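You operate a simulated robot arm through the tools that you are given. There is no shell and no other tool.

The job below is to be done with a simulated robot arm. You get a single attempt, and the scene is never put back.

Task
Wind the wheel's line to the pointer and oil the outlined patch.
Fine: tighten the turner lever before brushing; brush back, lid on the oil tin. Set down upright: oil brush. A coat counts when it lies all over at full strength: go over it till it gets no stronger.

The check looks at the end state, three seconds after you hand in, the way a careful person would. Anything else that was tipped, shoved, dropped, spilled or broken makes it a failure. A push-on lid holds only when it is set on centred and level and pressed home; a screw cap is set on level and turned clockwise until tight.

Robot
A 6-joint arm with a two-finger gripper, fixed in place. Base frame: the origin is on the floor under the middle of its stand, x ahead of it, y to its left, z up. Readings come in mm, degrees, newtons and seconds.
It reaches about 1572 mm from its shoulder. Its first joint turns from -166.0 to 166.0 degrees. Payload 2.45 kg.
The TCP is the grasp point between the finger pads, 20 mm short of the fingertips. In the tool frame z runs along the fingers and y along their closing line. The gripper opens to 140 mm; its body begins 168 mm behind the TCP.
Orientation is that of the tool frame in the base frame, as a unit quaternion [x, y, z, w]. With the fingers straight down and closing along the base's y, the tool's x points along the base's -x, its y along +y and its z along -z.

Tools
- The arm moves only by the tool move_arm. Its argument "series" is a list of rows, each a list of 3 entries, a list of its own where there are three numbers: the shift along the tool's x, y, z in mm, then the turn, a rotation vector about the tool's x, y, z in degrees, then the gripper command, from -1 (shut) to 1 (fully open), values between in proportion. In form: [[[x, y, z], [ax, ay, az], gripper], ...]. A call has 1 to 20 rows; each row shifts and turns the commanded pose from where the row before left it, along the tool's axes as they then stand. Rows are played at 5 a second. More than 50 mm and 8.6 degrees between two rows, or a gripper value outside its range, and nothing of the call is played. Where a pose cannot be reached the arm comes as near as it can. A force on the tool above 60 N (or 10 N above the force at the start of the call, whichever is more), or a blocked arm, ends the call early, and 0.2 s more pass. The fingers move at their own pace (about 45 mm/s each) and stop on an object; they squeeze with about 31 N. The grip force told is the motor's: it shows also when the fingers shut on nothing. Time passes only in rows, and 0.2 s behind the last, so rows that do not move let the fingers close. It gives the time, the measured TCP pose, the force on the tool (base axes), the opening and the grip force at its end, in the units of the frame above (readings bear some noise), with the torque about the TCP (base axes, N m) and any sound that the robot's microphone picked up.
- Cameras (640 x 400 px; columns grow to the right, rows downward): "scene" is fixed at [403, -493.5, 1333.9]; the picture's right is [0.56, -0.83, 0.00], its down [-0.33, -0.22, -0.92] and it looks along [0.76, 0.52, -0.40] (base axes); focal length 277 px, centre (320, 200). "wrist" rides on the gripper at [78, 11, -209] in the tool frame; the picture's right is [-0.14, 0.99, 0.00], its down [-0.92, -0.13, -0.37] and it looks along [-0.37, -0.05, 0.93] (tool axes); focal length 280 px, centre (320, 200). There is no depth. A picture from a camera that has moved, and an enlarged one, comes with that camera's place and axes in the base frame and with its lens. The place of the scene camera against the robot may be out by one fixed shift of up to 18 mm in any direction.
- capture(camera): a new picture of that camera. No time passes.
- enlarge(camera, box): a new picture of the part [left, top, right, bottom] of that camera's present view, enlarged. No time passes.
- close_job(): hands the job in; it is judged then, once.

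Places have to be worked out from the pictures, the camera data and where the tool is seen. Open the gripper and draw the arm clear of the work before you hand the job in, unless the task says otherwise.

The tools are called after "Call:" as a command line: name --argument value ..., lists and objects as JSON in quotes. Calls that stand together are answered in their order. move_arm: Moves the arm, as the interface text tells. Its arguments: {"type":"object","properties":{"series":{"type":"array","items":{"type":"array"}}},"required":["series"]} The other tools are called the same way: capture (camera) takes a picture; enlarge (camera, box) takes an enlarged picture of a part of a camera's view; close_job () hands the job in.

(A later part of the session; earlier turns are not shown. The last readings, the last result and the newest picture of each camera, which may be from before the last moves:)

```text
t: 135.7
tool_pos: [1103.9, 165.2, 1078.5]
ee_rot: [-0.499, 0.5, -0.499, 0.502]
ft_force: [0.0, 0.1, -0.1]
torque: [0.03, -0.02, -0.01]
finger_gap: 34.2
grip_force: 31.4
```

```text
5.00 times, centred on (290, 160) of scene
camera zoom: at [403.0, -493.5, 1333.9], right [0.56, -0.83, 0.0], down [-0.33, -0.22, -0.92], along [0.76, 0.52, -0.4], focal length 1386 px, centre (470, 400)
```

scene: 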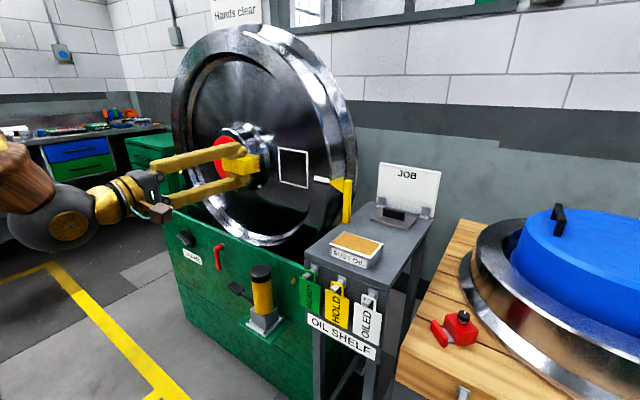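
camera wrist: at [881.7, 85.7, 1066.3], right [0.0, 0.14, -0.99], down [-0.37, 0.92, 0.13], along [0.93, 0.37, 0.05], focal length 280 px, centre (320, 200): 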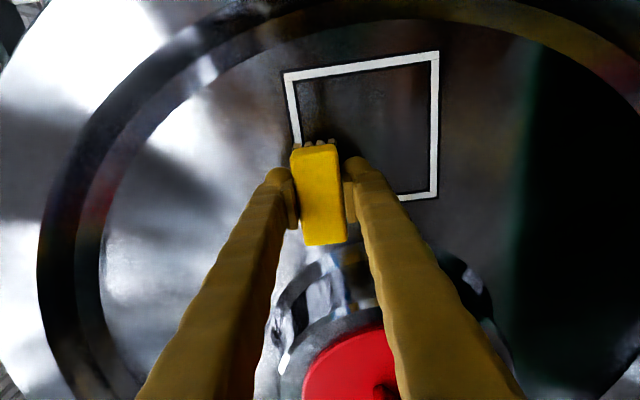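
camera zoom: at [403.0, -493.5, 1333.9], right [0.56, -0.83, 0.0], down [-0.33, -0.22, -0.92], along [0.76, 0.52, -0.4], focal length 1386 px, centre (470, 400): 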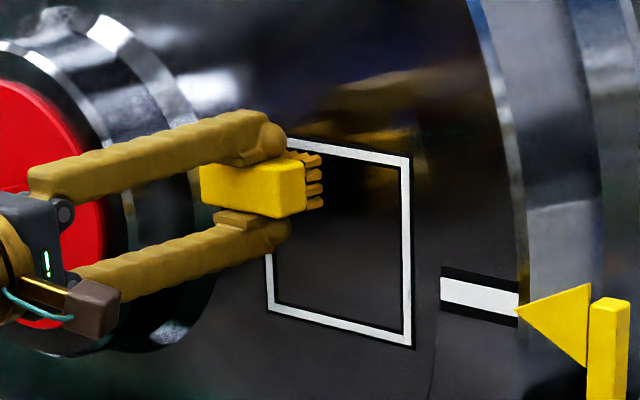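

Call:
move_arm --series '[[[0, 0, 1.5], [0, 0, 0], -1], [[0, 0, 1.5], [0, 0, 0], -1], [[0, 0, 1.5], [0, 0, 0], -1], [[0, 0, 1.5], [0, 0, 0], -1]]'

Call:
enlarge --camera "scene" --box '[240, 120, 340, 200]'

```text
t: 136.7
tool_pos: [1107.9, 164.2, 1079.5]
ee_rot: [-0.499, 0.5, -0.5, 0.501]
ft_force: [-0.4, 0.2, -1.2]
torque: [-0.01, 0.01, -0.02]
finger_gap: 34.6
grip_force: 31.0
```

```text
5.00 times, centred on (290, 160) of scene
camera zoom: at [403.0, -493.5, 1333.9], right [0.56, -0.83, 0.0], down [-0.33, -0.22, -0.92], along [0.76, 0.52, -0.4], focal length 1386 px, centre (470, 400)
```

zoom: 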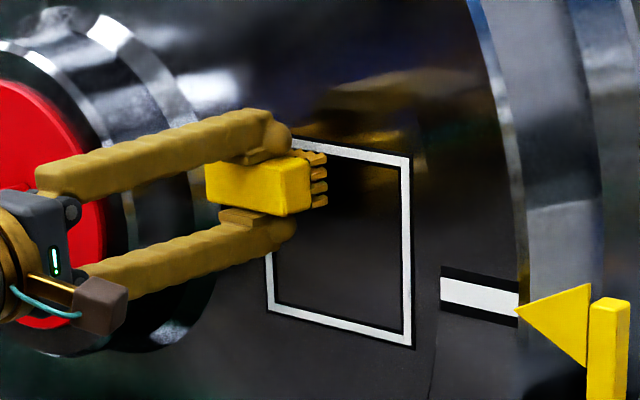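

Call:
move_arm --series '[[[0, 0, 1.5], [0, 0, 0], -1], [[0, 0, 1.5], [0, 0, 0], -1], [[0, 0, 1.2], [0, 0, 0], -1], [[0, 0, 1.2], [0, 0, 0], -1]]'

Call:
capture --camera "wrist"

```text
t: 137.7
tool_pos: [1113.8, 165.3, 1080.7]
ee_rot: [-0.499, 0.5, -0.499, 0.502]
ft_force: [-0.3, 0.2, -0.6]
torque: [0.04, -0.01, -0.01]
finger_gap: 34.9
grip_force: 30.7
```

```text
taken
camera wrist: at [904.8, 86.2, 1067.0], right [0.0, 0.14, -0.99], down [-0.37, 0.92, 0.13], along [0.93, 0.37, 0.05], focal length 280 px, centre (320, 200)
```

wrist: 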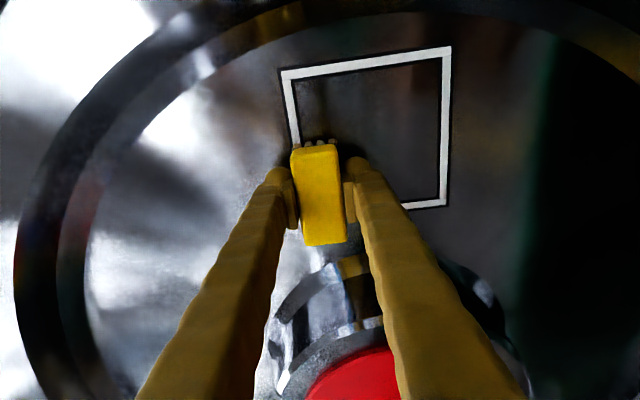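

Still no contact at TCP x ≈ 1114; I continue stepping in.

Call:
move_arm --series '[[[0, 0, 1.5], [0, 0, 0], -1], [[0, 0, 1.2], [0, 0, 0], -1], [[0, 0, 1.2], [0, 0, 0], -1], [[0, 0, 1.2], [0, 0, 0], -1]]'

Call:
enlarge --camera "scene" --box '[260, 130, 330, 190]'

```text
t: 138.7
tool_pos: [1119.9, 165.1, 1078.1]
ee_rot: [-0.499, 0.5, -0.499, 0.501]
ft_force: [-1.0, -0.1, -0.1]
torque: [-0.02, 0.0, 0.0]
finger_gap: 34.7
grip_force: 31.1
```

```text
6.67 times, centred on (295, 160) of scene
camera zoom: at [403.0, -493.5, 1333.9], right [0.56, -0.83, 0.0], down [-0.33, -0.22, -0.92], along [0.76, 0.52, -0.4], focal length 1847 px, centre (487, 467)
```

zoom: 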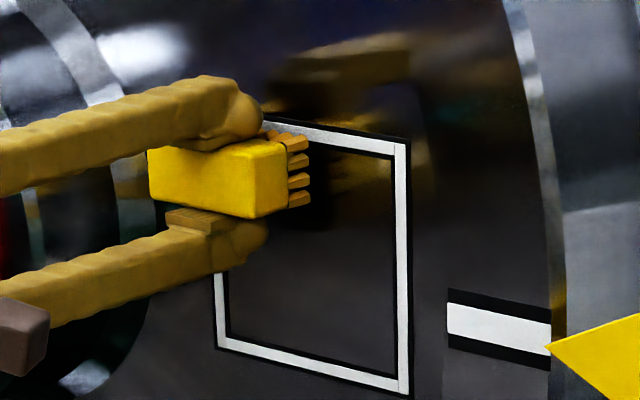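

Call:
move_arm --series '[[[0, 0, 1.2], [0, 0, 0], -1], [[0, 0, 1.2], [0, 0, 0], -1], [[0, 0, 1.2], [0, 0, 0], -1], [[0, 0, 1.2], [0, 0, 0], -1], [[0, 0, 1.2], [0, 0, 0], -1]]'

Call:
capture --camera "wrist"

```text
t: 139.9
tool_pos: [1125.3, 164.4, 1078.6]
ee_rot: [-0.499, 0.5, -0.499, 0.501]
ft_force: [0.4, -0.3, 0.0]
torque: [-0.03, 0.04, -0.03]
finger_gap: 34.8
grip_force: 31.0
```

```text
taken
camera wrist: at [915.3, 86.0, 1066.5], right [0.0, 0.14, -0.99], down [-0.37, 0.92, 0.13], along [0.93, 0.37, 0.05], focal length 280 px, centre (320, 200)
```

wrist: 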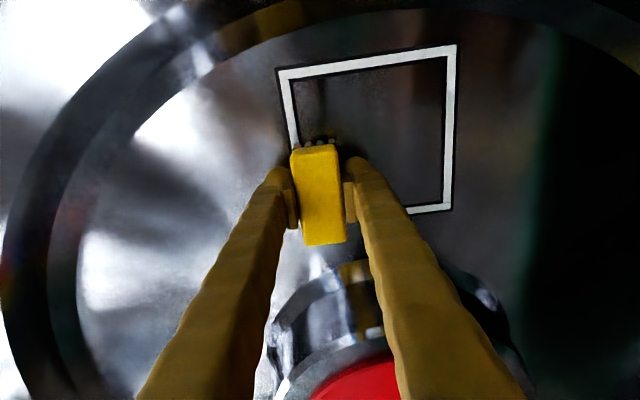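

Call:
move_arm --series '[[[0, 0, 1.2], [0, 0, 0], -1], [[0, 0, 1.2], [0, 0, 0], -1], [[0, 0, 1.2], [0, 0, 0], -1], [[0, 0, 1.2], [0, 0, 0], -1], [[0, 0, 1.2], [0, 0, 0], -1]]'

Call:
enlarge --camera "scene" --box '[260, 130, 330, 190]'

```text
t: 141.1
tool_pos: [1130.8, 165.5, 1078.8]
ee_rot: [-0.5, 0.499, -0.5, 0.501]
ft_force: [-25.2, 0.5, -0.6]
torque: [0.03, 0.02, -0.03]
finger_gap: 34.4
grip_force: 31.4
```

```text
6.67 times, centred on (295, 160) of scene
camera zoom: at [403.0, -493.5, 1333.9], right [0.56, -0.83, 0.0], down [-0.33, -0.22, -0.92], along [0.76, 0.52, -0.4], focal length 1847 px, centre (487, 467)
```

zoom: 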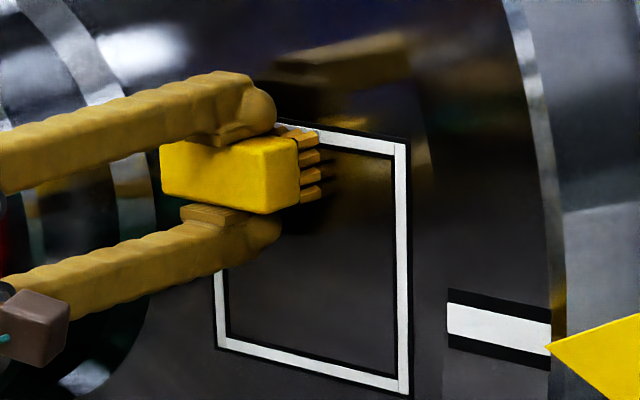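

Contact: 25 N with practically no torque, so the brush sits flush on a flat web at TCP x ≈ 1131. I stroke downward over the hub-side column.

Call:
move_arm --series '[[[0, 8, 0], [0, 0, 0], -1], [[0, 8, 0], [0, 0, 0], -1], [[0, 8, 0], [0, 0, 0], -1], [[0, 8, 0], [0, 0, 0], -1], [[0, 8, 0], [0, 0, 0], -1], [[0, 8, 0], [0, 0, 0], -1]]'

Call:
enlarge --camera "scene" --box '[260, 130, 330, 190]'

Call:
capture --camera "wrist"

```text
t: 142.5
tool_pos: [1131.5, 165.6, 1031.4]
ee_rot: [-0.499, 0.5, -0.499, 0.502]
ft_force: [-25.8, -0.8, 6.8]
torque: [0.03, -0.09, -0.01]
finger_gap: 34.7
grip_force: 30.5
```

```text
6.67 times, centred on (295, 160) of scene
camera zoom: at [403.0, -493.5, 1333.9], right [0.56, -0.83, 0.0], down [-0.33, -0.22, -0.92], along [0.76, 0.52, -0.4], focal length 1847 px, centre (487, 467)
```

zoom: 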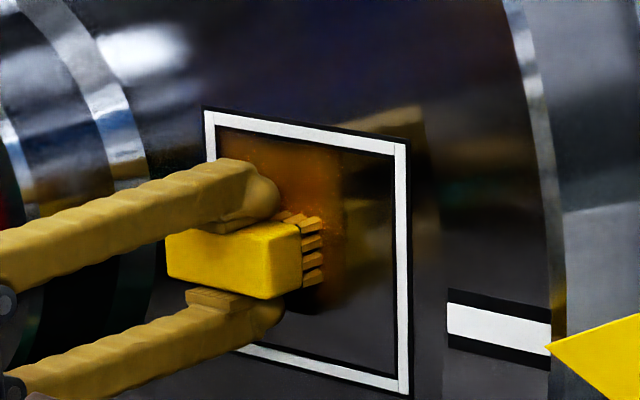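

```text
taken
camera wrist: at [921.8, 86.8, 1019.2], right [0.0, 0.14, -0.99], down [-0.37, 0.92, 0.13], along [0.93, 0.37, 0.05], focal length 280 px, centre (320, 200)
```

wrist: 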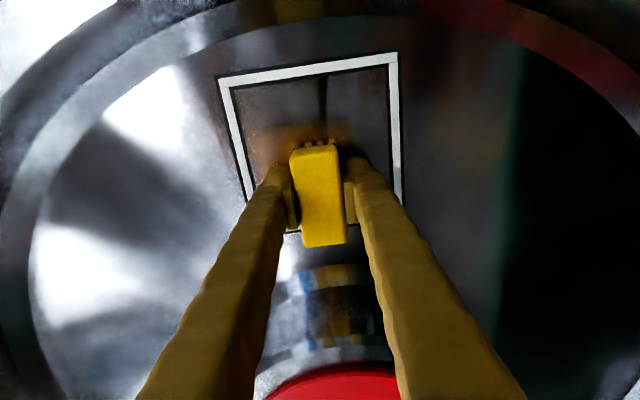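

Oil is going on nicely. I finish the downward stroke to z ≈ 982.

Call:
move_arm --series '[[[0, 8, 0], [0, 0, 0], -1], [[0, 8, 0], [0, 0, 0], -1], [[0, 8, 0], [0, 0, 0], -1], [[0, 8, 0], [0, 0, 0], -1], [[0, 8, 0], [0, 0, 0], -1], [[0, 8, 0], [0, 0, 0], -1]]'

Call:
enlarge --camera "scene" --box '[260, 130, 330, 190]'

Call:
capture --camera "wrist"

```text
t: 143.9
tool_pos: [1131.4, 164.5, 982.4]
ee_rot: [-0.5, 0.499, -0.5, 0.501]
ft_force: [-1.2, -0.3, -0.1]
torque: [0.0, 0.0, 0.0]
finger_gap: 34.6
grip_force: 31.1
```

```text
6.67 times, centred on (295, 160) of scene
camera zoom: at [403.0, -493.5, 1333.9], right [0.56, -0.83, 0.0], down [-0.33, -0.22, -0.92], along [0.76, 0.52, -0.4], focal length 1847 px, centre (487, 467)
```

zoom: 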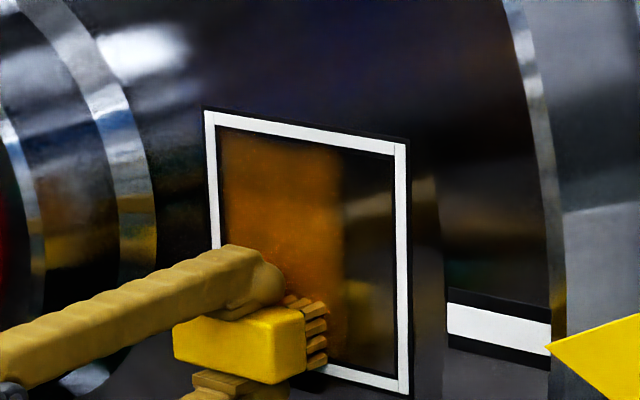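

```text
taken
camera wrist: at [921.7, 85.9, 970.7], right [0.0, 0.14, -0.99], down [-0.37, 0.92, 0.13], along [0.93, 0.37, 0.05], focal length 280 px, centre (320, 200)
```

wrist: 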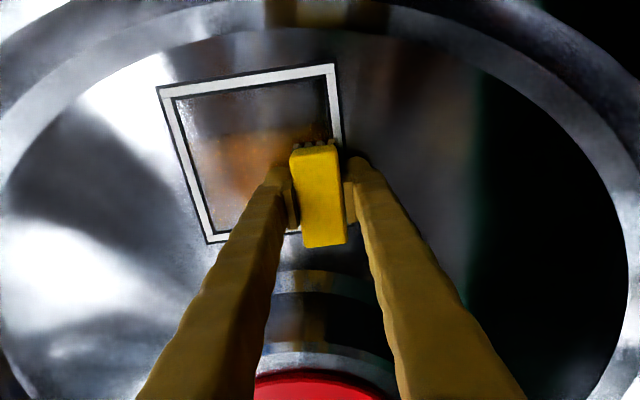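

Contact was lost near the bottom, so I press in 1 mm more and check before stroking back up.

Call:
move_arm --series '[[[0, 0, 0.7], [0, 0, 0], -1], [[0, 0, 0.5], [0, 0, 0], -1]]'

```text
t: 144.5
tool_pos: [1131.6, 165.0, 983.0]
ee_rot: [-0.499, 0.5, -0.499, 0.502]
ft_force: [-28.7, -2.4, 5.2]
torque: [0.01, -0.08, -0.09]
finger_gap: 34.8
grip_force: 31.2
```

Contact restored at 28 N. Stroking up again over the same column, easing the depth slightly on the way.

Call:
move_arm --series '[[[0, -8, -0.08], [0, 0, 0], -1], [[0, -8, -0.08], [0, 0, 0], -1], [[0, -8, -0.08], [0, 0, 0], -1], [[0, -8, -0.08], [0, 0, 0], -1], [[0, -8, -0.08], [0, 0, 0], -1], [[0, -8, -0.08], [0, 0, 0], -1], [[0, -8, -0.08], [0, 0, 0], -1], [[0, -8, -0.08], [0, 0, 0], -1], [[0, -8, -0.08], [0, 0, 0], -1], [[0, -8, -0.08], [0, 0, 0], -1], [[0, -8, -0.08], [0, 0, 0], -1], [[0, -8, -0.08], [0, 0, 0], -1]]'

Call:
enlarge --camera "scene" --box '[260, 130, 330, 190]'

```text
t: 147.1
tool_pos: [1131.6, 163.4, 1079.7]
ee_rot: [-0.499, 0.5, -0.499, 0.502]
ft_force: [0.4, -0.7, -0.3]
torque: [-0.01, 0.0, -0.03]
finger_gap: 34.4
grip_force: 31.2
```

```text
6.67 times, centred on (295, 160) of scene
camera zoom: at [403.0, -493.5, 1333.9], right [0.56, -0.83, 0.0], down [-0.33, -0.22, -0.92], along [0.76, 0.52, -0.4], focal length 1847 px, centre (487, 467)
```

zoom: 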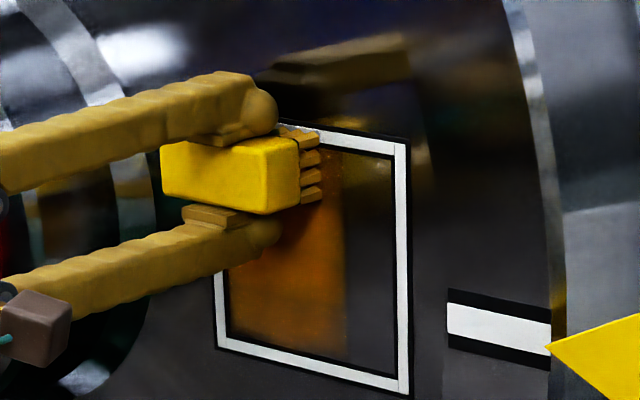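

Contact faded again by about 1 mm, likely the brush creeping slightly in the grip, so I'll keep the press lighter. Next, the rim-side column at y ≈ 110: retract, shift, and press again.

Call:
move_arm --series '[[[0, 0, -5], [0, 0, 0], -1], [[27, 0, 0], [0, 0, 0], -1], [[27, 0, 0], [0, 0, 0], -1], [[0, 0, 4], [0, 0, 0], -1], [[0, 0, 1], [0, 0, 0], -1], [[0, 0, 0.7], [0, 0, 0], -1], [[0, 0, 0], [0, 0, 0], -1]]'

Call:
enlarge --camera "scene" --box '[260, 130, 330, 190]'

```text
t: 148.7
tool_pos: [1130.9, 109.7, 1080.3]
ee_rot: [-0.499, 0.5, -0.499, 0.502]
ft_force: [-0.4, -0.7, -1.1]
torque: [-0.01, 0.05, 0.01]
finger_gap: 34.7
grip_force: 31.4
```

```text
6.67 times, centred on (295, 160) of scene
camera zoom: at [403.0, -493.5, 1333.9], right [0.56, -0.83, 0.0], down [-0.33, -0.22, -0.92], along [0.76, 0.52, -0.4], focal length 1847 px, centre (487, 467)
```

zoom: 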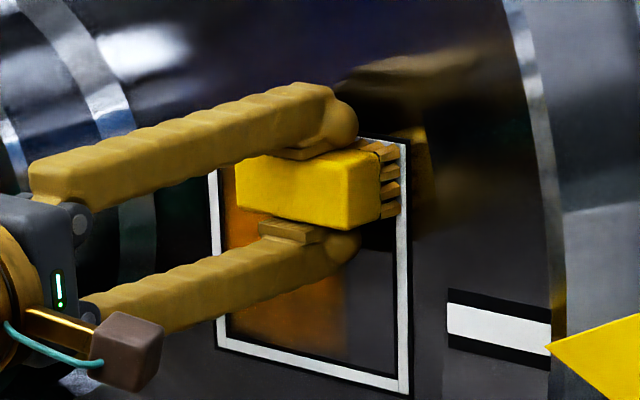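

Call:
move_arm --series '[[[0, 0, 0.6], [0, 0, 0], -1], [[0, 0, 0.5], [0, 0, 0], -1]]'

```text
t: 149.3
tool_pos: [1132.1, 110.6, 1078.2]
ee_rot: [-0.499, 0.5, -0.499, 0.502]
ft_force: [-30.9, -3.1, 2.6]
torque: [-0.01, -0.11, -0.05]
finger_gap: 34.6
grip_force: 30.7
```

Contact at 31 N. Stroking down the rim-side column in 12 rows.

Call:
move_arm --series '[[[0, 8, 0], [0, 0, 0], -1], [[0, 8, 0], [0, 0, 0], -1], [[0, 8, 0.05], [0, 0, 0], -1], [[0, 8, 0.05], [0, 0, 0], -1], [[0, 8, 0.05], [0, 0, 0], -1], [[0, 8, 0.05], [0, 0, 0], -1]]'

Call:
move_arm --series '[[[0, 8, 0.1], [0, 0, 0], -1], [[0, 8, 0.1], [0, 0, 0], -1], [[0, 8, 0.1], [0, 0, 0], -1], [[0, 8, 0.1], [0, 0, 0], -1], [[0, 8, 0.1], [0, 0, 0], -1], [[0, 8, 0.1], [0, 0, 0], -1]]'

Call:
enlarge --camera "scene" --box '[260, 130, 330, 190]'

```text
t: 150.2
tool_pos: [1132.2, 112.1, 1052.7]
ee_rot: [-0.499, 0.5, -0.499, 0.502]
ft_force: [-23.2, -1.8, 1.5]
torque: [0.08, -0.03, -0.14]
finger_gap: 34.9
grip_force: 30.9
stopped in row 4: the force on the tool passed its limit at 62 N (the readings are from after the stop); the commanded pose is now the measured one
```

```text
t: 150.8
tool_pos: [1132.7, 111.8, 1042.7]
ee_rot: [-0.499, 0.499, -0.5, 0.502]
ft_force: [-25.6, -2.1, 1.7]
torque: [0.03, -0.01, -0.23]
finger_gap: 34.7
grip_force: 30.7
stopped in row 2: the force on the tool passed its limit at 63 N (the readings are from after the stop); the commanded pose is now the measured one
```

```text
6.67 times, centred on (295, 160) of scene
camera zoom: at [403.0, -493.5, 1333.9], right [0.56, -0.83, 0.0], down [-0.33, -0.22, -0.92], along [0.76, 0.52, -0.4], focal length 1847 px, centre (487, 467)
```

zoom: 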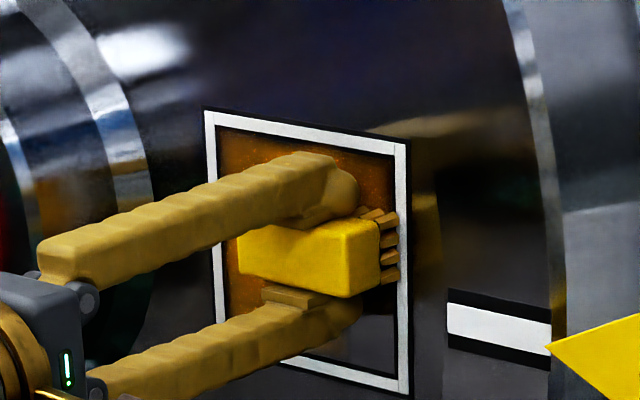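

The force peaked past 60 N, so I ease off slightly and continue the stroke downward more gently.

Call:
move_arm --series '[[[0, 5, -0.6], [0, 0, 0], -1], [[0, 6, 0], [0, 0, 0], -1], [[0, 6, 0], [0, 0, 0], -1], [[0, 6, 0], [0, 0, 0], -1], [[0, 6, 0], [0, 0, 0], -1]]'

Call:
enlarge --camera "scene" --box '[260, 130, 330, 190]'

```text
t: 151.9
tool_pos: [1132.3, 111.7, 1013.4]
ee_rot: [-0.5, 0.5, -0.499, 0.502]
ft_force: [-12.9, 0.1, 2.4]
torque: [-0.01, 0.03, -0.1]
finger_gap: 34.7
grip_force: 31.3
```

```text
6.67 times, centred on (295, 160) of scene
camera zoom: at [403.0, -493.5, 1333.9], right [0.56, -0.83, 0.0], down [-0.33, -0.22, -0.92], along [0.76, 0.52, -0.4], focal length 1847 px, centre (487, 467)
```

zoom: 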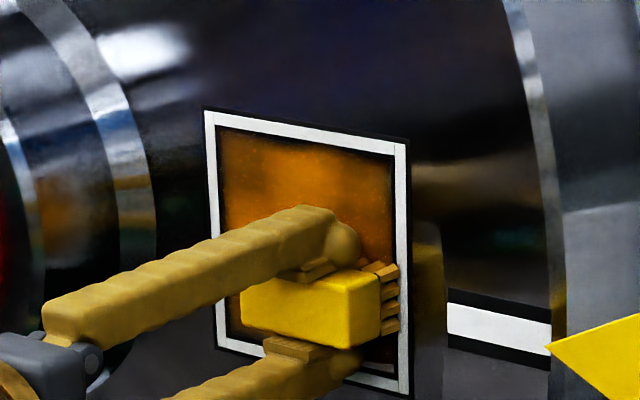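

13 N now, good. Continuing down to z ≈ 982.

Call:
move_arm --series '[[[0, 6.2, 0], [0, 0, 0], -1], [[0, 6.2, 0.1], [0, 0, 0], -1], [[0, 6.2, 0.1], [0, 0, 0], -1], [[0, 6.2, 0.1], [0, 0, 0], -1], [[0, 6.2, 0.1], [0, 0, 0], -1]]'

Call:
enlarge --camera "scene" --box '[260, 130, 330, 190]'

```text
t: 153.2
tool_pos: [1132.6, 112.2, 982.8]
ee_rot: [-0.499, 0.499, -0.5, 0.503]
ft_force: [-47.4, -1.2, 13.2]
torque: [0.0, -0.18, 0.0]
finger_gap: 34.6
grip_force: 31.2
```

```text
6.67 times, centred on (295, 160) of scene
camera zoom: at [403.0, -493.5, 1333.9], right [0.56, -0.83, 0.0], down [-0.33, -0.22, -0.92], along [0.76, 0.52, -0.4], focal length 1847 px, centre (487, 467)
```

zoom: 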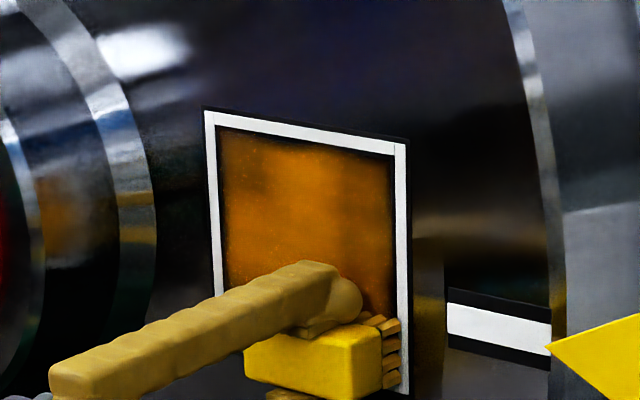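

47 N at the end, so I ease back 1 mm and stroke up again.

Call:
move_arm --series '[[[3, 0, -1.1], [0, 0, 0], -1], [[0, -7, 0], [0, 0, 0], -1], [[0, -7, 0], [0, 0, 0], -1], [[0, -7, 0], [0, 0, 0], -1], [[0, -7, 0], [0, 0, 0], -1], [[0, -7, 0], [0, 0, 0], -1], [[0, -7, 0], [0, 0, 0], -1], [[0, -7, 0], [0, 0, 0], -1]]'

Call:
move_arm --series '[[[0, -7, 0], [0, 0, 0], -1], [[0, -7, 0], [0, 0, 0], -1], [[0, -7, 0], [0, 0, 0], -1], [[0, -7, 0], [0, 0, 0], -1], [[0, -7, 0], [0, 0, 0], -1], [[0, -7, 0], [0, 0, 0], -1], [[0, -7, 0], [0, 0, 0], -1]]'

Call:
enlarge --camera "scene" --box '[260, 130, 330, 190]'

Call:
capture --camera "wrist"

```text
t: 154.9
tool_pos: [1131.7, 108.0, 1032.1]
ee_rot: [-0.498, 0.5, -0.499, 0.503]
ft_force: [0.1, -0.5, -0.3]
torque: [0.02, 0.04, 0.01]
finger_gap: 34.7
grip_force: 31.2
```

```text
t: 156.6
tool_pos: [1131.3, 108.9, 1080.3]
ee_rot: [-0.499, 0.499, -0.5, 0.502]
ft_force: [-0.4, -0.7, -0.4]
torque: [0.04, 0.0, 0.04]
finger_gap: 34.5
grip_force: 30.5
```

```text
6.67 times, centred on (295, 160) of scene
camera zoom: at [403.0, -493.5, 1333.9], right [0.56, -0.83, 0.0], down [-0.33, -0.22, -0.92], along [0.76, 0.52, -0.4], focal length 1847 px, centre (487, 467)
```

zoom: 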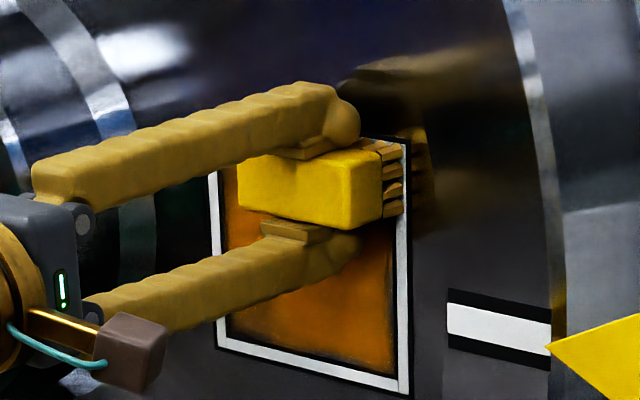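

```text
taken
camera wrist: at [921.7, 29.5, 1067.1], right [0.0, 0.14, -0.99], down [-0.37, 0.92, 0.13], along [0.93, 0.37, 0.05], focal length 280 px, centre (320, 200)
```

wrist: 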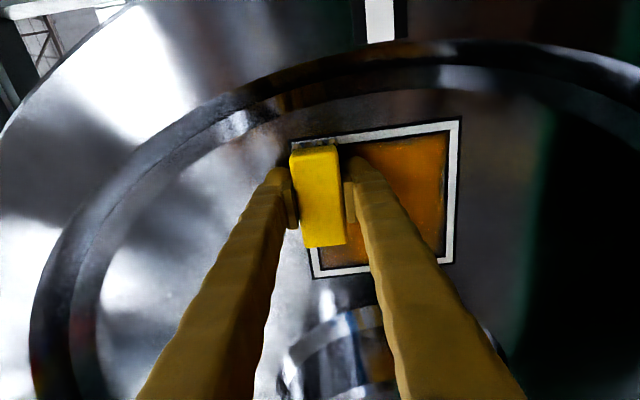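

That last stroke ran without contact. I retract to look at the coat's evenness.

Call:
move_arm --series '[[[0, 0, -30], [0, 0, 0], -1], [[0, 0, -40], [0, 0, 0], -1], [[0, 0, -40], [0, 0, 0], -1], [[-20, -40, 0], [0, 0, 0], -1], [[0, -40, 0], [0, 0, 0], -1], [[0, 0, 0], [0, 0, 0], -1]]'

Call:
enlarge --camera "scene" --box '[260, 130, 330, 190]'

Call:
capture --camera "wrist"

```text
t: 157.9
tool_pos: [1022.0, 128.0, 1158.1]
ee_rot: [-0.498, 0.5, -0.499, 0.502]
ft_force: [0.5, 0.7, -1.3]
torque: [0.0, 0.02, -0.02]
finger_gap: 34.8
grip_force: 30.8
```

```text
6.67 times, centred on (295, 160) of scene
camera zoom: at [403.0, -493.5, 1333.9], right [0.56, -0.83, 0.0], down [-0.33, -0.22, -0.92], along [0.76, 0.52, -0.4], focal length 1847 px, centre (487, 467)
```

zoom: 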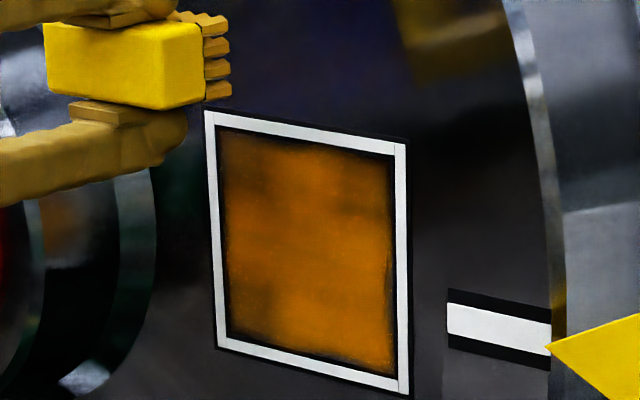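

```text
taken
camera wrist: at [813.2, 48.6, 1145.9], right [0.0, 0.14, -0.99], down [-0.37, 0.92, 0.13], along [0.93, 0.37, 0.05], focal length 280 px, centre (320, 200)
```

wrist: 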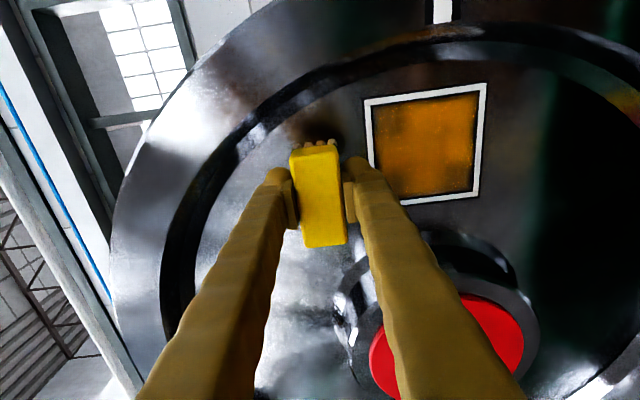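

Call:
enlarge --camera "wrist" --box '[350, 70, 500, 215]'

Call:
enlarge --camera "scene" --box '[275, 143, 315, 193]'

```text
2.76 times, centred on (425, 142) of wrist
camera zoom: at [813.2, 48.6, 1145.9], right [0.0, 0.14, -0.99], down [-0.37, 0.92, 0.13], along [0.93, 0.37, 0.05], focal length 774 px, centre (30, 359)
```

zoom: 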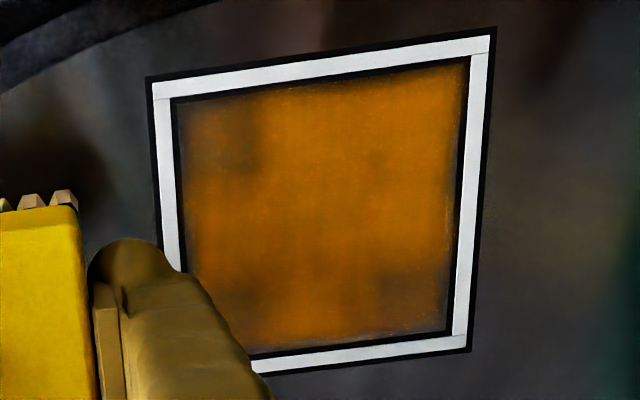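

```text
8.00 times, centred on (295, 168) of scene
camera zoom: at [403.0, -493.5, 1333.9], right [0.56, -0.83, 0.0], down [-0.33, -0.22, -0.92], along [0.76, 0.52, -0.4], focal length 2217 px, centre (520, 456)
```

zoom: 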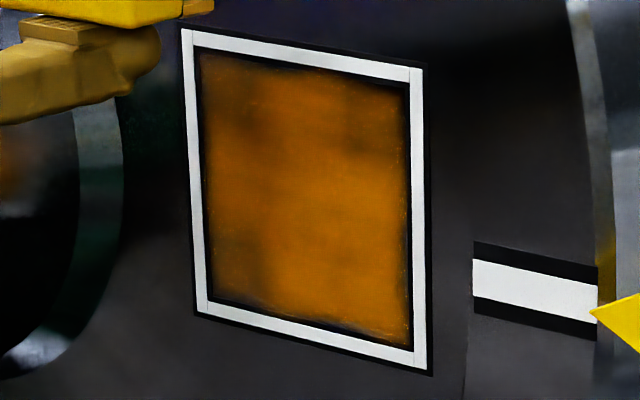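

The coat covers the patch but is uneven, weaker near edges and in some blobs. I go for another full round with steadier contact, slightly further out at the edges, starting at the hub side top.

Call:
move_arm --series '[[[-20, 37, 0], [0, 0, 0], -1], [[-20, 37, 0], [0, 0, 0], -1], [[0, 0, 45], [0, 0, 0], -1], [[0, 0, 45], [0, 0, 0], -1], [[0, 0, 15], [0, 0, 0], -1], [[0, 0, 3], [0, 0, 0], -1], [[0, 0, 1], [0, 0, 0], -1], [[0, 0, 0.8], [0, 0, 0], -1], [[0, 0, 0], [0, 0, 0], -1]]'

```text
t: 159.9
tool_pos: [1131.3, 168.7, 1086.6]
ee_rot: [-0.499, 0.499, -0.5, 0.502]
ft_force: [0.0, -0.1, -0.9]
torque: [0.01, 0.0, 0.01]
finger_gap: 34.7
grip_force: 31.3
```

Call:
move_arm --series '[[[0, 0, 0.8], [0, 0, 0], -1], [[0, 0, 0.6], [0, 0, 0], -1], [[0, 0, 0], [0, 0, 0], -1]]'

```text
t: 160.8
tool_pos: [1132.7, 169.1, 1085.4]
ee_rot: [-0.498, 0.5, -0.499, 0.502]
ft_force: [-40.7, -6.1, -0.8]
torque: [0.0, 0.04, -0.16]
finger_gap: 34.6
grip_force: 31.0
```

40 N contact. Stroking down the hub-side column, easing 0.4 mm.

Call:
move_arm --series '[[[0, 6, -0.4], [0, 0, 0], -1], [[0, 8, 0], [0, 0, 0], -1], [[0, 8, 0], [0, 0, 0], -1], [[0, 8, 0], [0, 0, 0], -1], [[0, 8, 0], [0, 0, 0], -1], [[0, 8, 0], [0, 0, 0], -1], [[0, 8, 0], [0, 0, 0], -1]]'

Call:
move_arm --series '[[[0, 8, 0], [0, 0, 0], -1], [[0, 8, 0], [0, 0, 0], -1], [[0, 8, 0], [0, 0, 0], -1], [[0, 8, 0], [0, 0, 0], -1], [[0, 8, 0], [0, 0, 0], -1], [[0, 8, 0], [0, 0, 0], -1], [[0, 4, 0], [0, 0, 0], -1]]'

```text
t: 162.3
tool_pos: [1131.5, 168.9, 1032.2]
ee_rot: [-0.5, 0.499, -0.499, 0.502]
ft_force: [-29.0, 0.7, 6.6]
torque: [0.01, -0.11, -0.02]
finger_gap: 34.5
grip_force: 31.2
```

```text
t: 163.9
tool_pos: [1131.7, 168.8, 980.8]
ee_rot: [-0.499, 0.499, -0.5, 0.502]
ft_force: [-41.6, -1.6, 11.9]
torque: [-0.01, -0.15, -0.05]
finger_gap: 34.7
grip_force: 30.4
```

Contact held all the way. I stroke back up the same column.

Call:
move_arm --series '[[[0, 4, -0.3], [0, 0, 0], -1], [[0, -8, 0], [0, 0, 0], -1], [[0, -8, 0], [0, 0, 0], -1], [[0, -8, 0], [0, 0, 0], -1], [[0, -8, 0], [0, 0, 0], -1], [[0, -8, 0], [0, 0, 0], -1], [[0, -8, 0], [0, 0, 0], -1]]'

Call:
move_arm --series '[[[0, -8, 0], [0, 0, 0], -1], [[0, -8, 0], [0, 0, 0], -1], [[0, -8, 0], [0, 0, 0], -1], [[0, -8, 0], [0, 0, 0], -1], [[0, -8, 0], [0, 0, 0], -1], [[0, -8, 0], [0, 0, 0], -1], [[0, -8, 0], [0, 0, 0], -1]]'

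Call:
enlarge --camera "scene" --box '[275, 143, 315, 193]'

```text
t: 165.6
tool_pos: [1131.9, 167.2, 1024.8]
ee_rot: [-0.5, 0.499, -0.5, 0.502]
ft_force: [0.6, -0.2, -1.1]
torque: [0.02, -0.01, 0.05]
finger_gap: 34.8
grip_force: 30.6
```

```text
t: 167.2
tool_pos: [1132.2, 168.4, 1078.9]
ee_rot: [-0.5, 0.5, -0.498, 0.502]
ft_force: [-21.3, 0.7, -5.3]
torque: [0.01, 0.13, -0.07]
finger_gap: 34.7
grip_force: 30.8
```

```text
8.00 times, centred on (295, 168) of scene
camera zoom: at [403.0, -493.5, 1333.9], right [0.56, -0.83, 0.0], down [-0.33, -0.22, -0.92], along [0.76, 0.52, -0.4], focal length 2217 px, centre (520, 456)
```

zoom: 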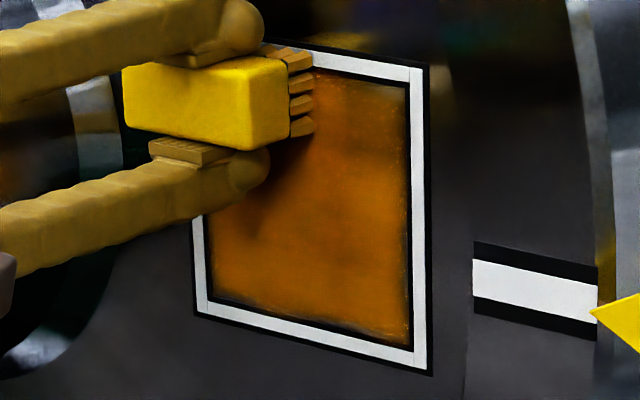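

Coat is getting stronger on the left. I slide along the top edge toward the rim side in contact, then stroke down there.

Call:
move_arm --series '[[[0, -6, 0], [0, 0, 0], -1], [[8, 0, 0], [0, 0, 0], -1], [[8, 0, 0], [0, 0, 0], -1], [[8, 0, 0], [0, 0, 0], -1], [[8, 0, 0], [0, 0, 0], -1]]'

Call:
move_arm --series '[[[8, 0, 0], [0, 0, 0], -1], [[8, 0, 0], [0, 0, 0], -1], [[8, 0, 0], [0, 0, 0], -1], [[7, 0, 0], [0, 0, 0], -1]]'

```text
t: 168.3
tool_pos: [1131.7, 137.5, 1087.3]
ee_rot: [-0.5, 0.499, -0.498, 0.502]
ft_force: [-13.5, 3.6, -0.7]
torque: [0.04, 0.07, 0.09]
finger_gap: 34.6
grip_force: 31.4
```

```text
t: 169.3
tool_pos: [1132.5, 106.4, 1086.8]
ee_rot: [-0.5, 0.499, -0.498, 0.503]
ft_force: [-17.7, 4.9, -0.9]
torque: [-0.01, 0.03, 0.02]
finger_gap: 34.7
grip_force: 31.1
```

Call:
move_arm --series '[[[0, 5, 0.3], [0, 0, 0], -1], [[0, 8, 0], [0, 0, 0], -1], [[0, 8, 0], [0, 0, 0], -1], [[0, 8, 0], [0, 0, 0], -1], [[0, 8, 0], [0, 0, 0], -1], [[0, 8, 0], [0, 0, 0], -1], [[0, 8, 0], [0, 0, 0], -1]]'

Call:
move_arm --series '[[[0, 8, 0], [0, 0, 0], -1], [[0, 8, 0], [0, 0, 0], -1], [[0, 8, 0], [0, 0, 0], -1], [[0, 8, 0], [0, 0, 0], -1], [[0, 8, 0], [0, 0, 0], -1], [[0, 8, 0], [0, 0, 0], -1], [[0, 8, 0], [0, 0, 0], -1]]'

Call:
enlarge --camera "scene" --box '[275, 143, 315, 193]'

```text
t: 170.9
tool_pos: [1133.2, 105.7, 1033.3]
ee_rot: [-0.499, 0.5, -0.498, 0.503]
ft_force: [-27.0, -1.7, 6.8]
torque: [-0.03, -0.07, -0.05]
finger_gap: 34.6
grip_force: 30.5
```

```text
t: 172.6
tool_pos: [1133.9, 106.7, 977.7]
ee_rot: [-0.499, 0.499, -0.499, 0.503]
ft_force: [-46.7, 1.5, 12.3]
torque: [0.01, -0.19, -0.08]
finger_gap: 34.7
grip_force: 30.7
```

```text
8.00 times, centred on (295, 168) of scene
camera zoom: at [403.0, -493.5, 1333.9], right [0.56, -0.83, 0.0], down [-0.33, -0.22, -0.92], along [0.76, 0.52, -0.4], focal length 2217 px, centre (520, 456)
```

zoom: 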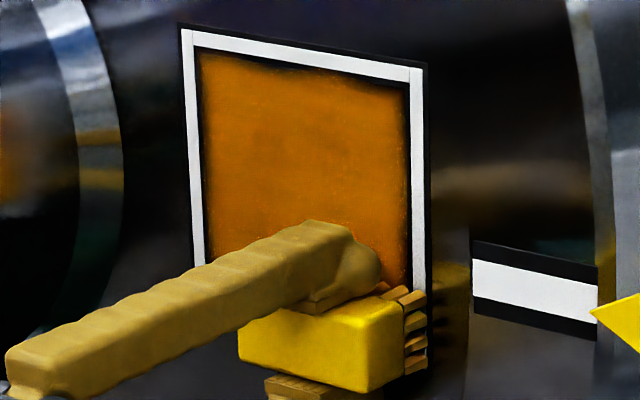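

Much more even. I slide along the bottom edge back to the hub side, easing slightly.

Call:
move_arm --series '[[[0, 0, -0.4], [0, 0, 0], -1], [[-8, 0, 0], [0, 0, 0], -1], [[-8, 0, 0], [0, 0, 0], -1], [[-8, 0, 0], [0, 0, 0], -1], [[-8, 0, 0], [0, 0, 0], -1]]'

Call:
move_arm --series '[[[-8, 0, 0], [0, 0, 0], -1], [[-8, 0, 0], [0, 0, 0], -1], [[-8, 0, 0], [0, 0, 0], -1], [[-6, 0, 0], [0, 0, 0], -1], [[0, 0, 0], [0, 0, 0], -1]]'

```text
t: 173.8
tool_pos: [1133.0, 139.1, 977.2]
ee_rot: [-0.499, 0.499, -0.499, 0.503]
ft_force: [-22.6, -5.2, -0.8]
torque: [0.0, 0.14, -0.33]
finger_gap: 34.6
grip_force: 31.4
```

```text
t: 174.9
tool_pos: [1132.8, 168.2, 977.6]
ee_rot: [-0.499, 0.499, -0.499, 0.503]
ft_force: [-5.2, -1.2, -0.9]
torque: [0.04, 0.05, 0.0]
finger_gap: 34.5
grip_force: 30.9
```

Now stroke up the hub-side column again with 0.7 mm more press.

Call:
move_arm --series '[[[0, 0, 0.7], [0, 0, 0], -1], [[0, -8, 0], [0, 0, 0], -1], [[0, -8, 0], [0, 0, 0], -1], [[0, -8, 0], [0, 0, 0], -1], [[0, -8, 0], [0, 0, 0], -1], [[0, -8, 0], [0, 0, 0], -1], [[0, -8, 0], [0, 0, 0], -1], [[0, -8, 0], [0, 0, 0], -1]]'

Call:
move_arm --series '[[[0, -8, 0], [0, 0, 0], -1], [[0, -8, 0], [0, 0, 0], -1], [[0, -8, 0], [0, 0, 0], -1], [[0, -8, 0], [0, 0, 0], -1], [[0, -8, 0], [0, 0, 0], -1], [[0, -8, 0], [0, 0, 0], -1], [[0, -5, 0], [0, 0, 0], -1]]'

Call:
enlarge --camera "scene" --box '[275, 143, 315, 193]'

```text
t: 176.8
tool_pos: [1133.9, 167.6, 1032.9]
ee_rot: [-0.499, 0.499, -0.5, 0.502]
ft_force: [-42.3, -0.7, -11.8]
torque: [-0.06, 0.3, -0.03]
finger_gap: 34.6
grip_force: 30.6
```

```text
t: 177.4
tool_pos: [1131.9, 168.1, 1047.9]
ee_rot: [-0.5, 0.498, -0.499, 0.502]
ft_force: [-16.7, -1.1, 0.9]
torque: [-0.04, -0.1, -0.13]
finger_gap: 34.8
grip_force: 31.4
stopped in row 3: the force on the tool passed its limit at 62 N (the readings are from after the stop); the commanded pose is now the measured one
```

```text
8.00 times, centred on (295, 168) of scene
camera zoom: at [403.0, -493.5, 1333.9], right [0.56, -0.83, 0.0], down [-0.33, -0.22, -0.92], along [0.76, 0.52, -0.4], focal length 2217 px, centre (520, 456)
```

zoom: 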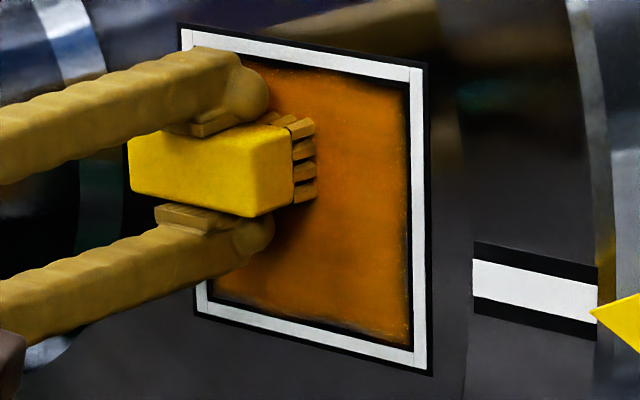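

Stopped on force; it's reset at a gentler 17 N. I continue up to the top, slide to the middle and stroke down the middle.

Call:
move_arm --series '[[[0, -8, 0], [0, 0, 0], -1], [[0, -8, 0], [0, 0, 0], -1], [[0, -8, 0], [0, 0, 0], -1], [[0, -8, 0], [0, 0, 0], -1], [[0, -7, 0], [0, 0, 0], -1], [[8, 0, 0.2], [0, 0, 0], -1], [[8, 0, 0.2], [0, 0, 0], -1], [[8, 0, 0], [0, 0, 0], -1], [[7, 0, 0], [0, 0, 0], -1]]'

Call:
move_arm --series '[[[0, 8, 0.2], [0, 0, 0], -1], [[0, 8, 0], [0, 0, 0], -1], [[0, 8, 0], [0, 0, 0], -1], [[0, 8, 0], [0, 0, 0], -1], [[0, 8, 0], [0, 0, 0], -1], [[0, 8, 0], [0, 0, 0], -1], [[0, 8, 0], [0, 0, 0], -1]]'

Call:
move_arm --series '[[[0, 8, 0], [0, 0, 0], -1], [[0, 8, 0], [0, 0, 0], -1], [[0, 8, 0], [0, 0, 0], -1], [[0, 8, 0], [0, 0, 0], -1], [[0, 8, 0], [0, 0, 0], -1], [[0, 8, 0], [0, 0, 0], -1], [[0, 6, 0], [0, 0, 0], -1]]'

```text
t: 179.4
tool_pos: [1132.8, 137.2, 1088.2]
ee_rot: [-0.499, 0.5, -0.499, 0.502]
ft_force: [-46.6, 13.5, -3.0]
torque: [0.0, 0.09, 0.46]
finger_gap: 34.5
grip_force: 31.2
```

```text
t: 179.8
tool_pos: [1133.2, 137.0, 1087.2]
ee_rot: [-0.498, 0.498, -0.5, 0.504]
ft_force: [-28.8, -2.2, 5.3]
torque: [0.01, 0.08, -0.03]
finger_gap: 34.3
grip_force: 31.2
stopped in row 1: the force on the tool passed its limit at 64 N (the readings are from after the stop); the commanded pose is now the measured one
```

```text
t: 180.8
tool_pos: [1131.2, 135.7, 1053.8]
ee_rot: [-0.498, 0.499, -0.5, 0.503]
ft_force: [-22.7, -2.1, 1.7]
torque: [0.02, 0.1, -0.07]
finger_gap: 34.5
grip_force: 30.9
stopped in row 5: the force on the tool passed its limit at 60 N (the readings are from after the stop); the commanded pose is now the measured one
```

I carry on down the middle with a touch less press.

Call:
move_arm --series '[[[0, 8, -0.2], [0, 0, 0], -1], [[0, 8, 0], [0, 0, 0], -1], [[0, 8, 0], [0, 0, 0], -1], [[0, 8, 0], [0, 0, 0], -1], [[0, 8, 0], [0, 0, 0], -1]]'

Call:
move_arm --series '[[[0, 8, 0], [0, 0, 0], -1], [[0, 8, 0], [0, 0, 0], -1], [[0, 8, 0], [0, 0, 0], -1], [[0, 8, 0], [0, 0, 0], -1], [[0, 4, 0], [0, 0, 0], -1]]'

Call:
enlarge --camera "scene" --box '[275, 143, 315, 193]'

```text
t: 182.0
tool_pos: [1131.9, 136.8, 1016.3]
ee_rot: [-0.498, 0.498, -0.501, 0.503]
ft_force: [-43.1, 1.5, 11.8]
torque: [0.01, -0.08, -0.11]
finger_gap: 34.5
grip_force: 30.9
```

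```text
t: 182.4
tool_pos: [1133.3, 137.2, 1011.6]
ee_rot: [-0.498, 0.499, -0.499, 0.504]
ft_force: [-22.7, -1.6, 0.4]
torque: [-0.01, 0.1, -0.17]
finger_gap: 34.5
grip_force: 30.9
stopped in row 1: the force on the tool passed its limit at 63 N (the readings are from after the stop); the commanded pose is now the measured one
```

```text
8.00 times, centred on (295, 168) of scene
camera zoom: at [403.0, -493.5, 1333.9], right [0.56, -0.83, 0.0], down [-0.33, -0.22, -0.92], along [0.76, 0.52, -0.4], focal length 2217 px, centre (520, 456)
```

zoom: 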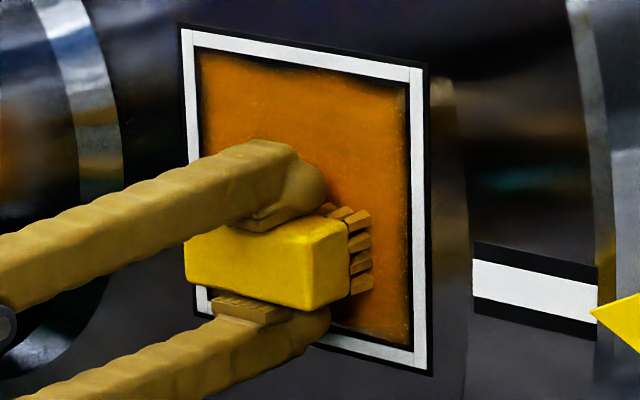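

Call:
move_arm --series '[[[0, 8, -0.5], [0, 0, 0], -1], [[0, 8, 0], [0, 0, 0], -1], [[0, 8, 0], [0, 0, 0], -1], [[0, 8, 0], [0, 0, 0], -1], [[0, 2, 0], [0, 0, 0], -1], [[8, 0, 0], [0, 0, 0], -1], [[8, 0, 0], [0, 0, 0], -1], [[8, 0, 0], [0, 0, 0], -1], [[8, 0, 0], [0, 0, 0], -1]]'

Call:
move_arm --series '[[[0, -8, 0], [0, 0, 0], -1], [[0, -8, 0], [0, 0, 0], -1], [[0, -8, 0], [0, 0, 0], -1], [[0, -8, 0], [0, 0, 0], -1], [[0, -8, 0], [0, 0, 0], -1], [[0, -8, 0], [0, 0, 0], -1]]'

Call:
move_arm --series '[[[0, -8, 0], [0, 0, 0], -1], [[0, -8, 0], [0, 0, 0], -1], [[0, -8, 0], [0, 0, 0], -1], [[0, -8, 0], [0, 0, 0], -1], [[0, -8, 0], [0, 0, 0], -1], [[0, -8, 0], [0, 0, 0], -1], [[0, -8, 0], [0, 0, 0], -1], [[0, -4, 0], [0, 0, 0], -1]]'

```text
t: 184.4
tool_pos: [1132.8, 105.1, 976.6]
ee_rot: [-0.499, 0.498, -0.5, 0.503]
ft_force: [-43.0, 10.9, 0.3]
torque: [0.02, 0.14, 0.15]
finger_gap: 34.7
grip_force: 30.6
```

```text
t: 185.6
tool_pos: [1133.0, 104.4, 1010.8]
ee_rot: [-0.499, 0.499, -0.5, 0.503]
ft_force: [-17.4, -0.2, 2.1]
torque: [0.0, -0.04, -0.16]
finger_gap: 34.7
grip_force: 31.7
stopped in row 5: the force on the tool passed its limit at 62 N (the readings are from after the stop); the commanded pose is now the measured one
```

```text
t: 187.4
tool_pos: [1133.1, 102.7, 1071.7]
ee_rot: [-0.499, 0.499, -0.499, 0.503]
ft_force: [-17.9, -0.6, -4.6]
torque: [0.0, 0.18, -0.02]
finger_gap: 34.7
grip_force: 31.0
```

Call:
move_arm --series '[[[0, -8, 0], [0, 0, 0], -1], [[0, -8, 0], [0, 0, 0], -1], [[0, 0, -30], [0, 0, 0], -1], [[0, 0, -40], [0, 0, 0], -1], [[0, 0, -40], [0, 0, 0], -1], [[-20, -40, 0], [0, 0, 0], -1], [[0, -40, 0], [0, 0, 0], -1], [[0, 0, 0], [0, 0, 0], -1]]'

Call:
enlarge --camera "scene" --box '[275, 143, 315, 193]'

Call:
enlarge --camera "wrist" --box '[350, 70, 500, 215]'

```text
t: 189.2
tool_pos: [1020.8, 122.6, 1168.6]
ee_rot: [-0.499, 0.499, -0.499, 0.503]
ft_force: [-0.8, 0.5, -1.0]
torque: [-0.02, 0.02, -0.02]
finger_gap: 34.8
grip_force: 30.8
```

```text
8.00 times, centred on (295, 168) of scene
camera zoom: at [403.0, -493.5, 1333.9], right [0.56, -0.83, 0.0], down [-0.33, -0.22, -0.92], along [0.76, 0.52, -0.4], focal length 2217 px, centre (520, 456)
```

zoom: 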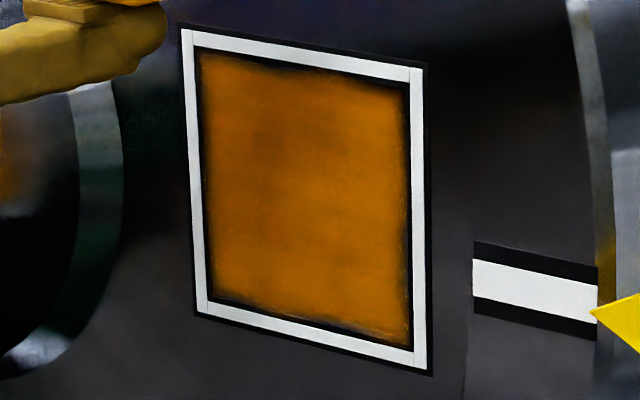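

```text
2.76 times, centred on (425, 142) of wrist
camera zoom: at [811.5, 42.8, 1155.1], right [0.01, 0.14, -0.99], down [-0.37, 0.92, 0.13], along [0.93, 0.37, 0.06], focal length 774 px, centre (30, 359)
```

zoom: 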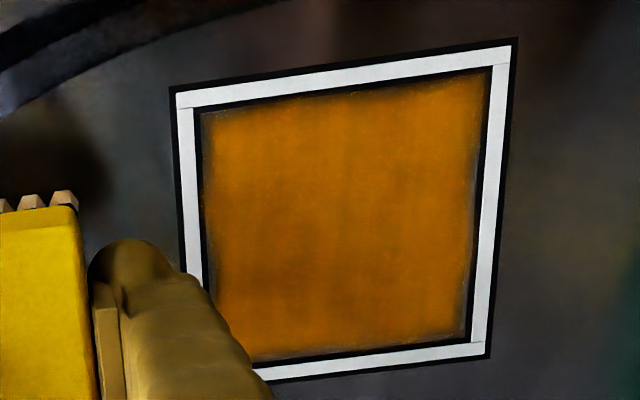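

The coat is now nearly even, with thin weaker margins. I do an edge round, a bit further out, beginning with the top edge from the hub side.

Call:
move_arm --series '[[[-25, 38, 0], [0, 0, 0], -1], [[-25, 38, 0], [0, 0, 0], -1], [[0, 0, 45], [0, 0, 0], -1], [[0, 0, 45], [0, 0, 0], -1], [[0, 0, 17], [0, 0, 0], -1], [[0, 0, 3], [0, 0, 0], -1], [[0, 0, 1], [0, 0, 0], -1], [[0, 0, 0], [0, 0, 0], -1]]'

Call:
move_arm --series '[[[0, 0, 0.7], [0, 0, 0], -1], [[0, 0, 0.4], [0, 0, 0], -1]]'

```text
t: 191.0
tool_pos: [1132.8, 175.8, 1092.9]
ee_rot: [-0.499, 0.499, -0.498, 0.503]
ft_force: [-59.8, -8.2, -2.9]
torque: [-0.02, 0.14, -0.24]
finger_gap: 34.7
grip_force: 30.0
```

```text
t: 191.3
tool_pos: [1133.3, 173.8, 1091.2]
ee_rot: [-0.499, 0.498, -0.5, 0.503]
ft_force: [-24.0, -0.1, 5.9]
torque: [0.01, -0.07, 0.03]
finger_gap: 34.8
grip_force: 31.4
stopped in row 1: the force on the tool passed its limit at 73 N (the readings are from after the stop); the commanded pose is now the measured one
```

Contact 24 N at the top hub corner. Sliding along the top edge.

Call:
move_arm --series '[[[8, 0, 0], [0, 0, 0], -1], [[8, 0, 0], [0, 0, 0], -1], [[8, 0, 0], [0, 0, 0], -1], [[8, 0, 0], [0, 0, 0], -1], [[8, 0, 0], [0, 0, 0], -1]]'

Call:
move_arm --series '[[[8, 0, 0], [0, 0, 0], -1], [[8, 0, 0], [0, 0, 0], -1], [[8, 0, 0], [0, 0, 0], -1], [[8, 0, 0], [0, 0, 0], -1], [[3, 0, 0], [0, 0, 0], -1]]'

```text
t: 192.5
tool_pos: [1133.1, 136.1, 1092.0]
ee_rot: [-0.499, 0.499, -0.499, 0.503]
ft_force: [-48.1, 14.2, -1.8]
torque: [0.09, 0.16, 0.15]
finger_gap: 34.4
grip_force: 31.1
```

```text
t: 192.9
tool_pos: [1133.2, 130.0, 1090.5]
ee_rot: [-0.5, 0.499, -0.498, 0.503]
ft_force: [-24.0, -1.4, 2.1]
torque: [0.01, -0.01, -0.26]
finger_gap: 34.7
grip_force: 31.6
stopped in row 2: the force on the tool passed its limit at 63 N (the readings are from after the stop); the commanded pose is now the measured one
```

Call:
move_arm --series '[[[8, 0, -0.3], [0, 0, 0], -1], [[8, 0, 0], [0, 0, 0], -1], [[8, 0, 0], [0, 0, 0], -1], [[6, 0, 0], [0, 0, 0], -1]]'

Call:
move_arm --series '[[[0, 8, 0], [0, 0, 0], -1], [[0, 8, 0], [0, 0, 0], -1], [[0, 8, 0], [0, 0, 0], -1], [[0, 8, 0], [0, 0, 0], -1], [[0, 8, 0], [0, 0, 0], -1], [[0, 8, 0], [0, 0, 0], -1], [[0, 8, 0], [0, 0, 0], -1]]'

Call:
move_arm --series '[[[0, 8, 0], [0, 0, 0], -1], [[0, 8, 0], [0, 0, 0], -1], [[0, 8, 0], [0, 0, 0], -1], [[0, 8, 0], [0, 0, 0], -1], [[0, 8, 0], [0, 0, 0], -1], [[0, 8, 0], [0, 0, 0], -1], [[0, 8, 0], [0, 0, 0], -1], [[0, 6, 0], [0, 0, 0], -1]]'

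```text
t: 193.9
tool_pos: [1133.4, 100.1, 1092.0]
ee_rot: [-0.5, 0.498, -0.499, 0.503]
ft_force: [-42.4, 11.8, 0.6]
torque: [0.0, 0.09, 0.24]
finger_gap: 34.4
grip_force: 30.6
```

```text
t: 195.3
tool_pos: [1133.2, 99.5, 1047.9]
ee_rot: [-0.5, 0.498, -0.499, 0.503]
ft_force: [-28.2, -0.5, 2.8]
torque: [-0.07, 0.03, -0.14]
finger_gap: 34.5
grip_force: 30.7
stopped in row 6: the force on the tool passed its limit at 63 N (the readings are from after the stop); the commanded pose is now the measured one
```

```text
t: 197.1
tool_pos: [1131.5, 100.4, 985.9]
ee_rot: [-0.5, 0.497, -0.5, 0.503]
ft_force: [-34.1, 1.5, 8.9]
torque: [-0.01, -0.07, -0.11]
finger_gap: 34.7
grip_force: 30.8
```

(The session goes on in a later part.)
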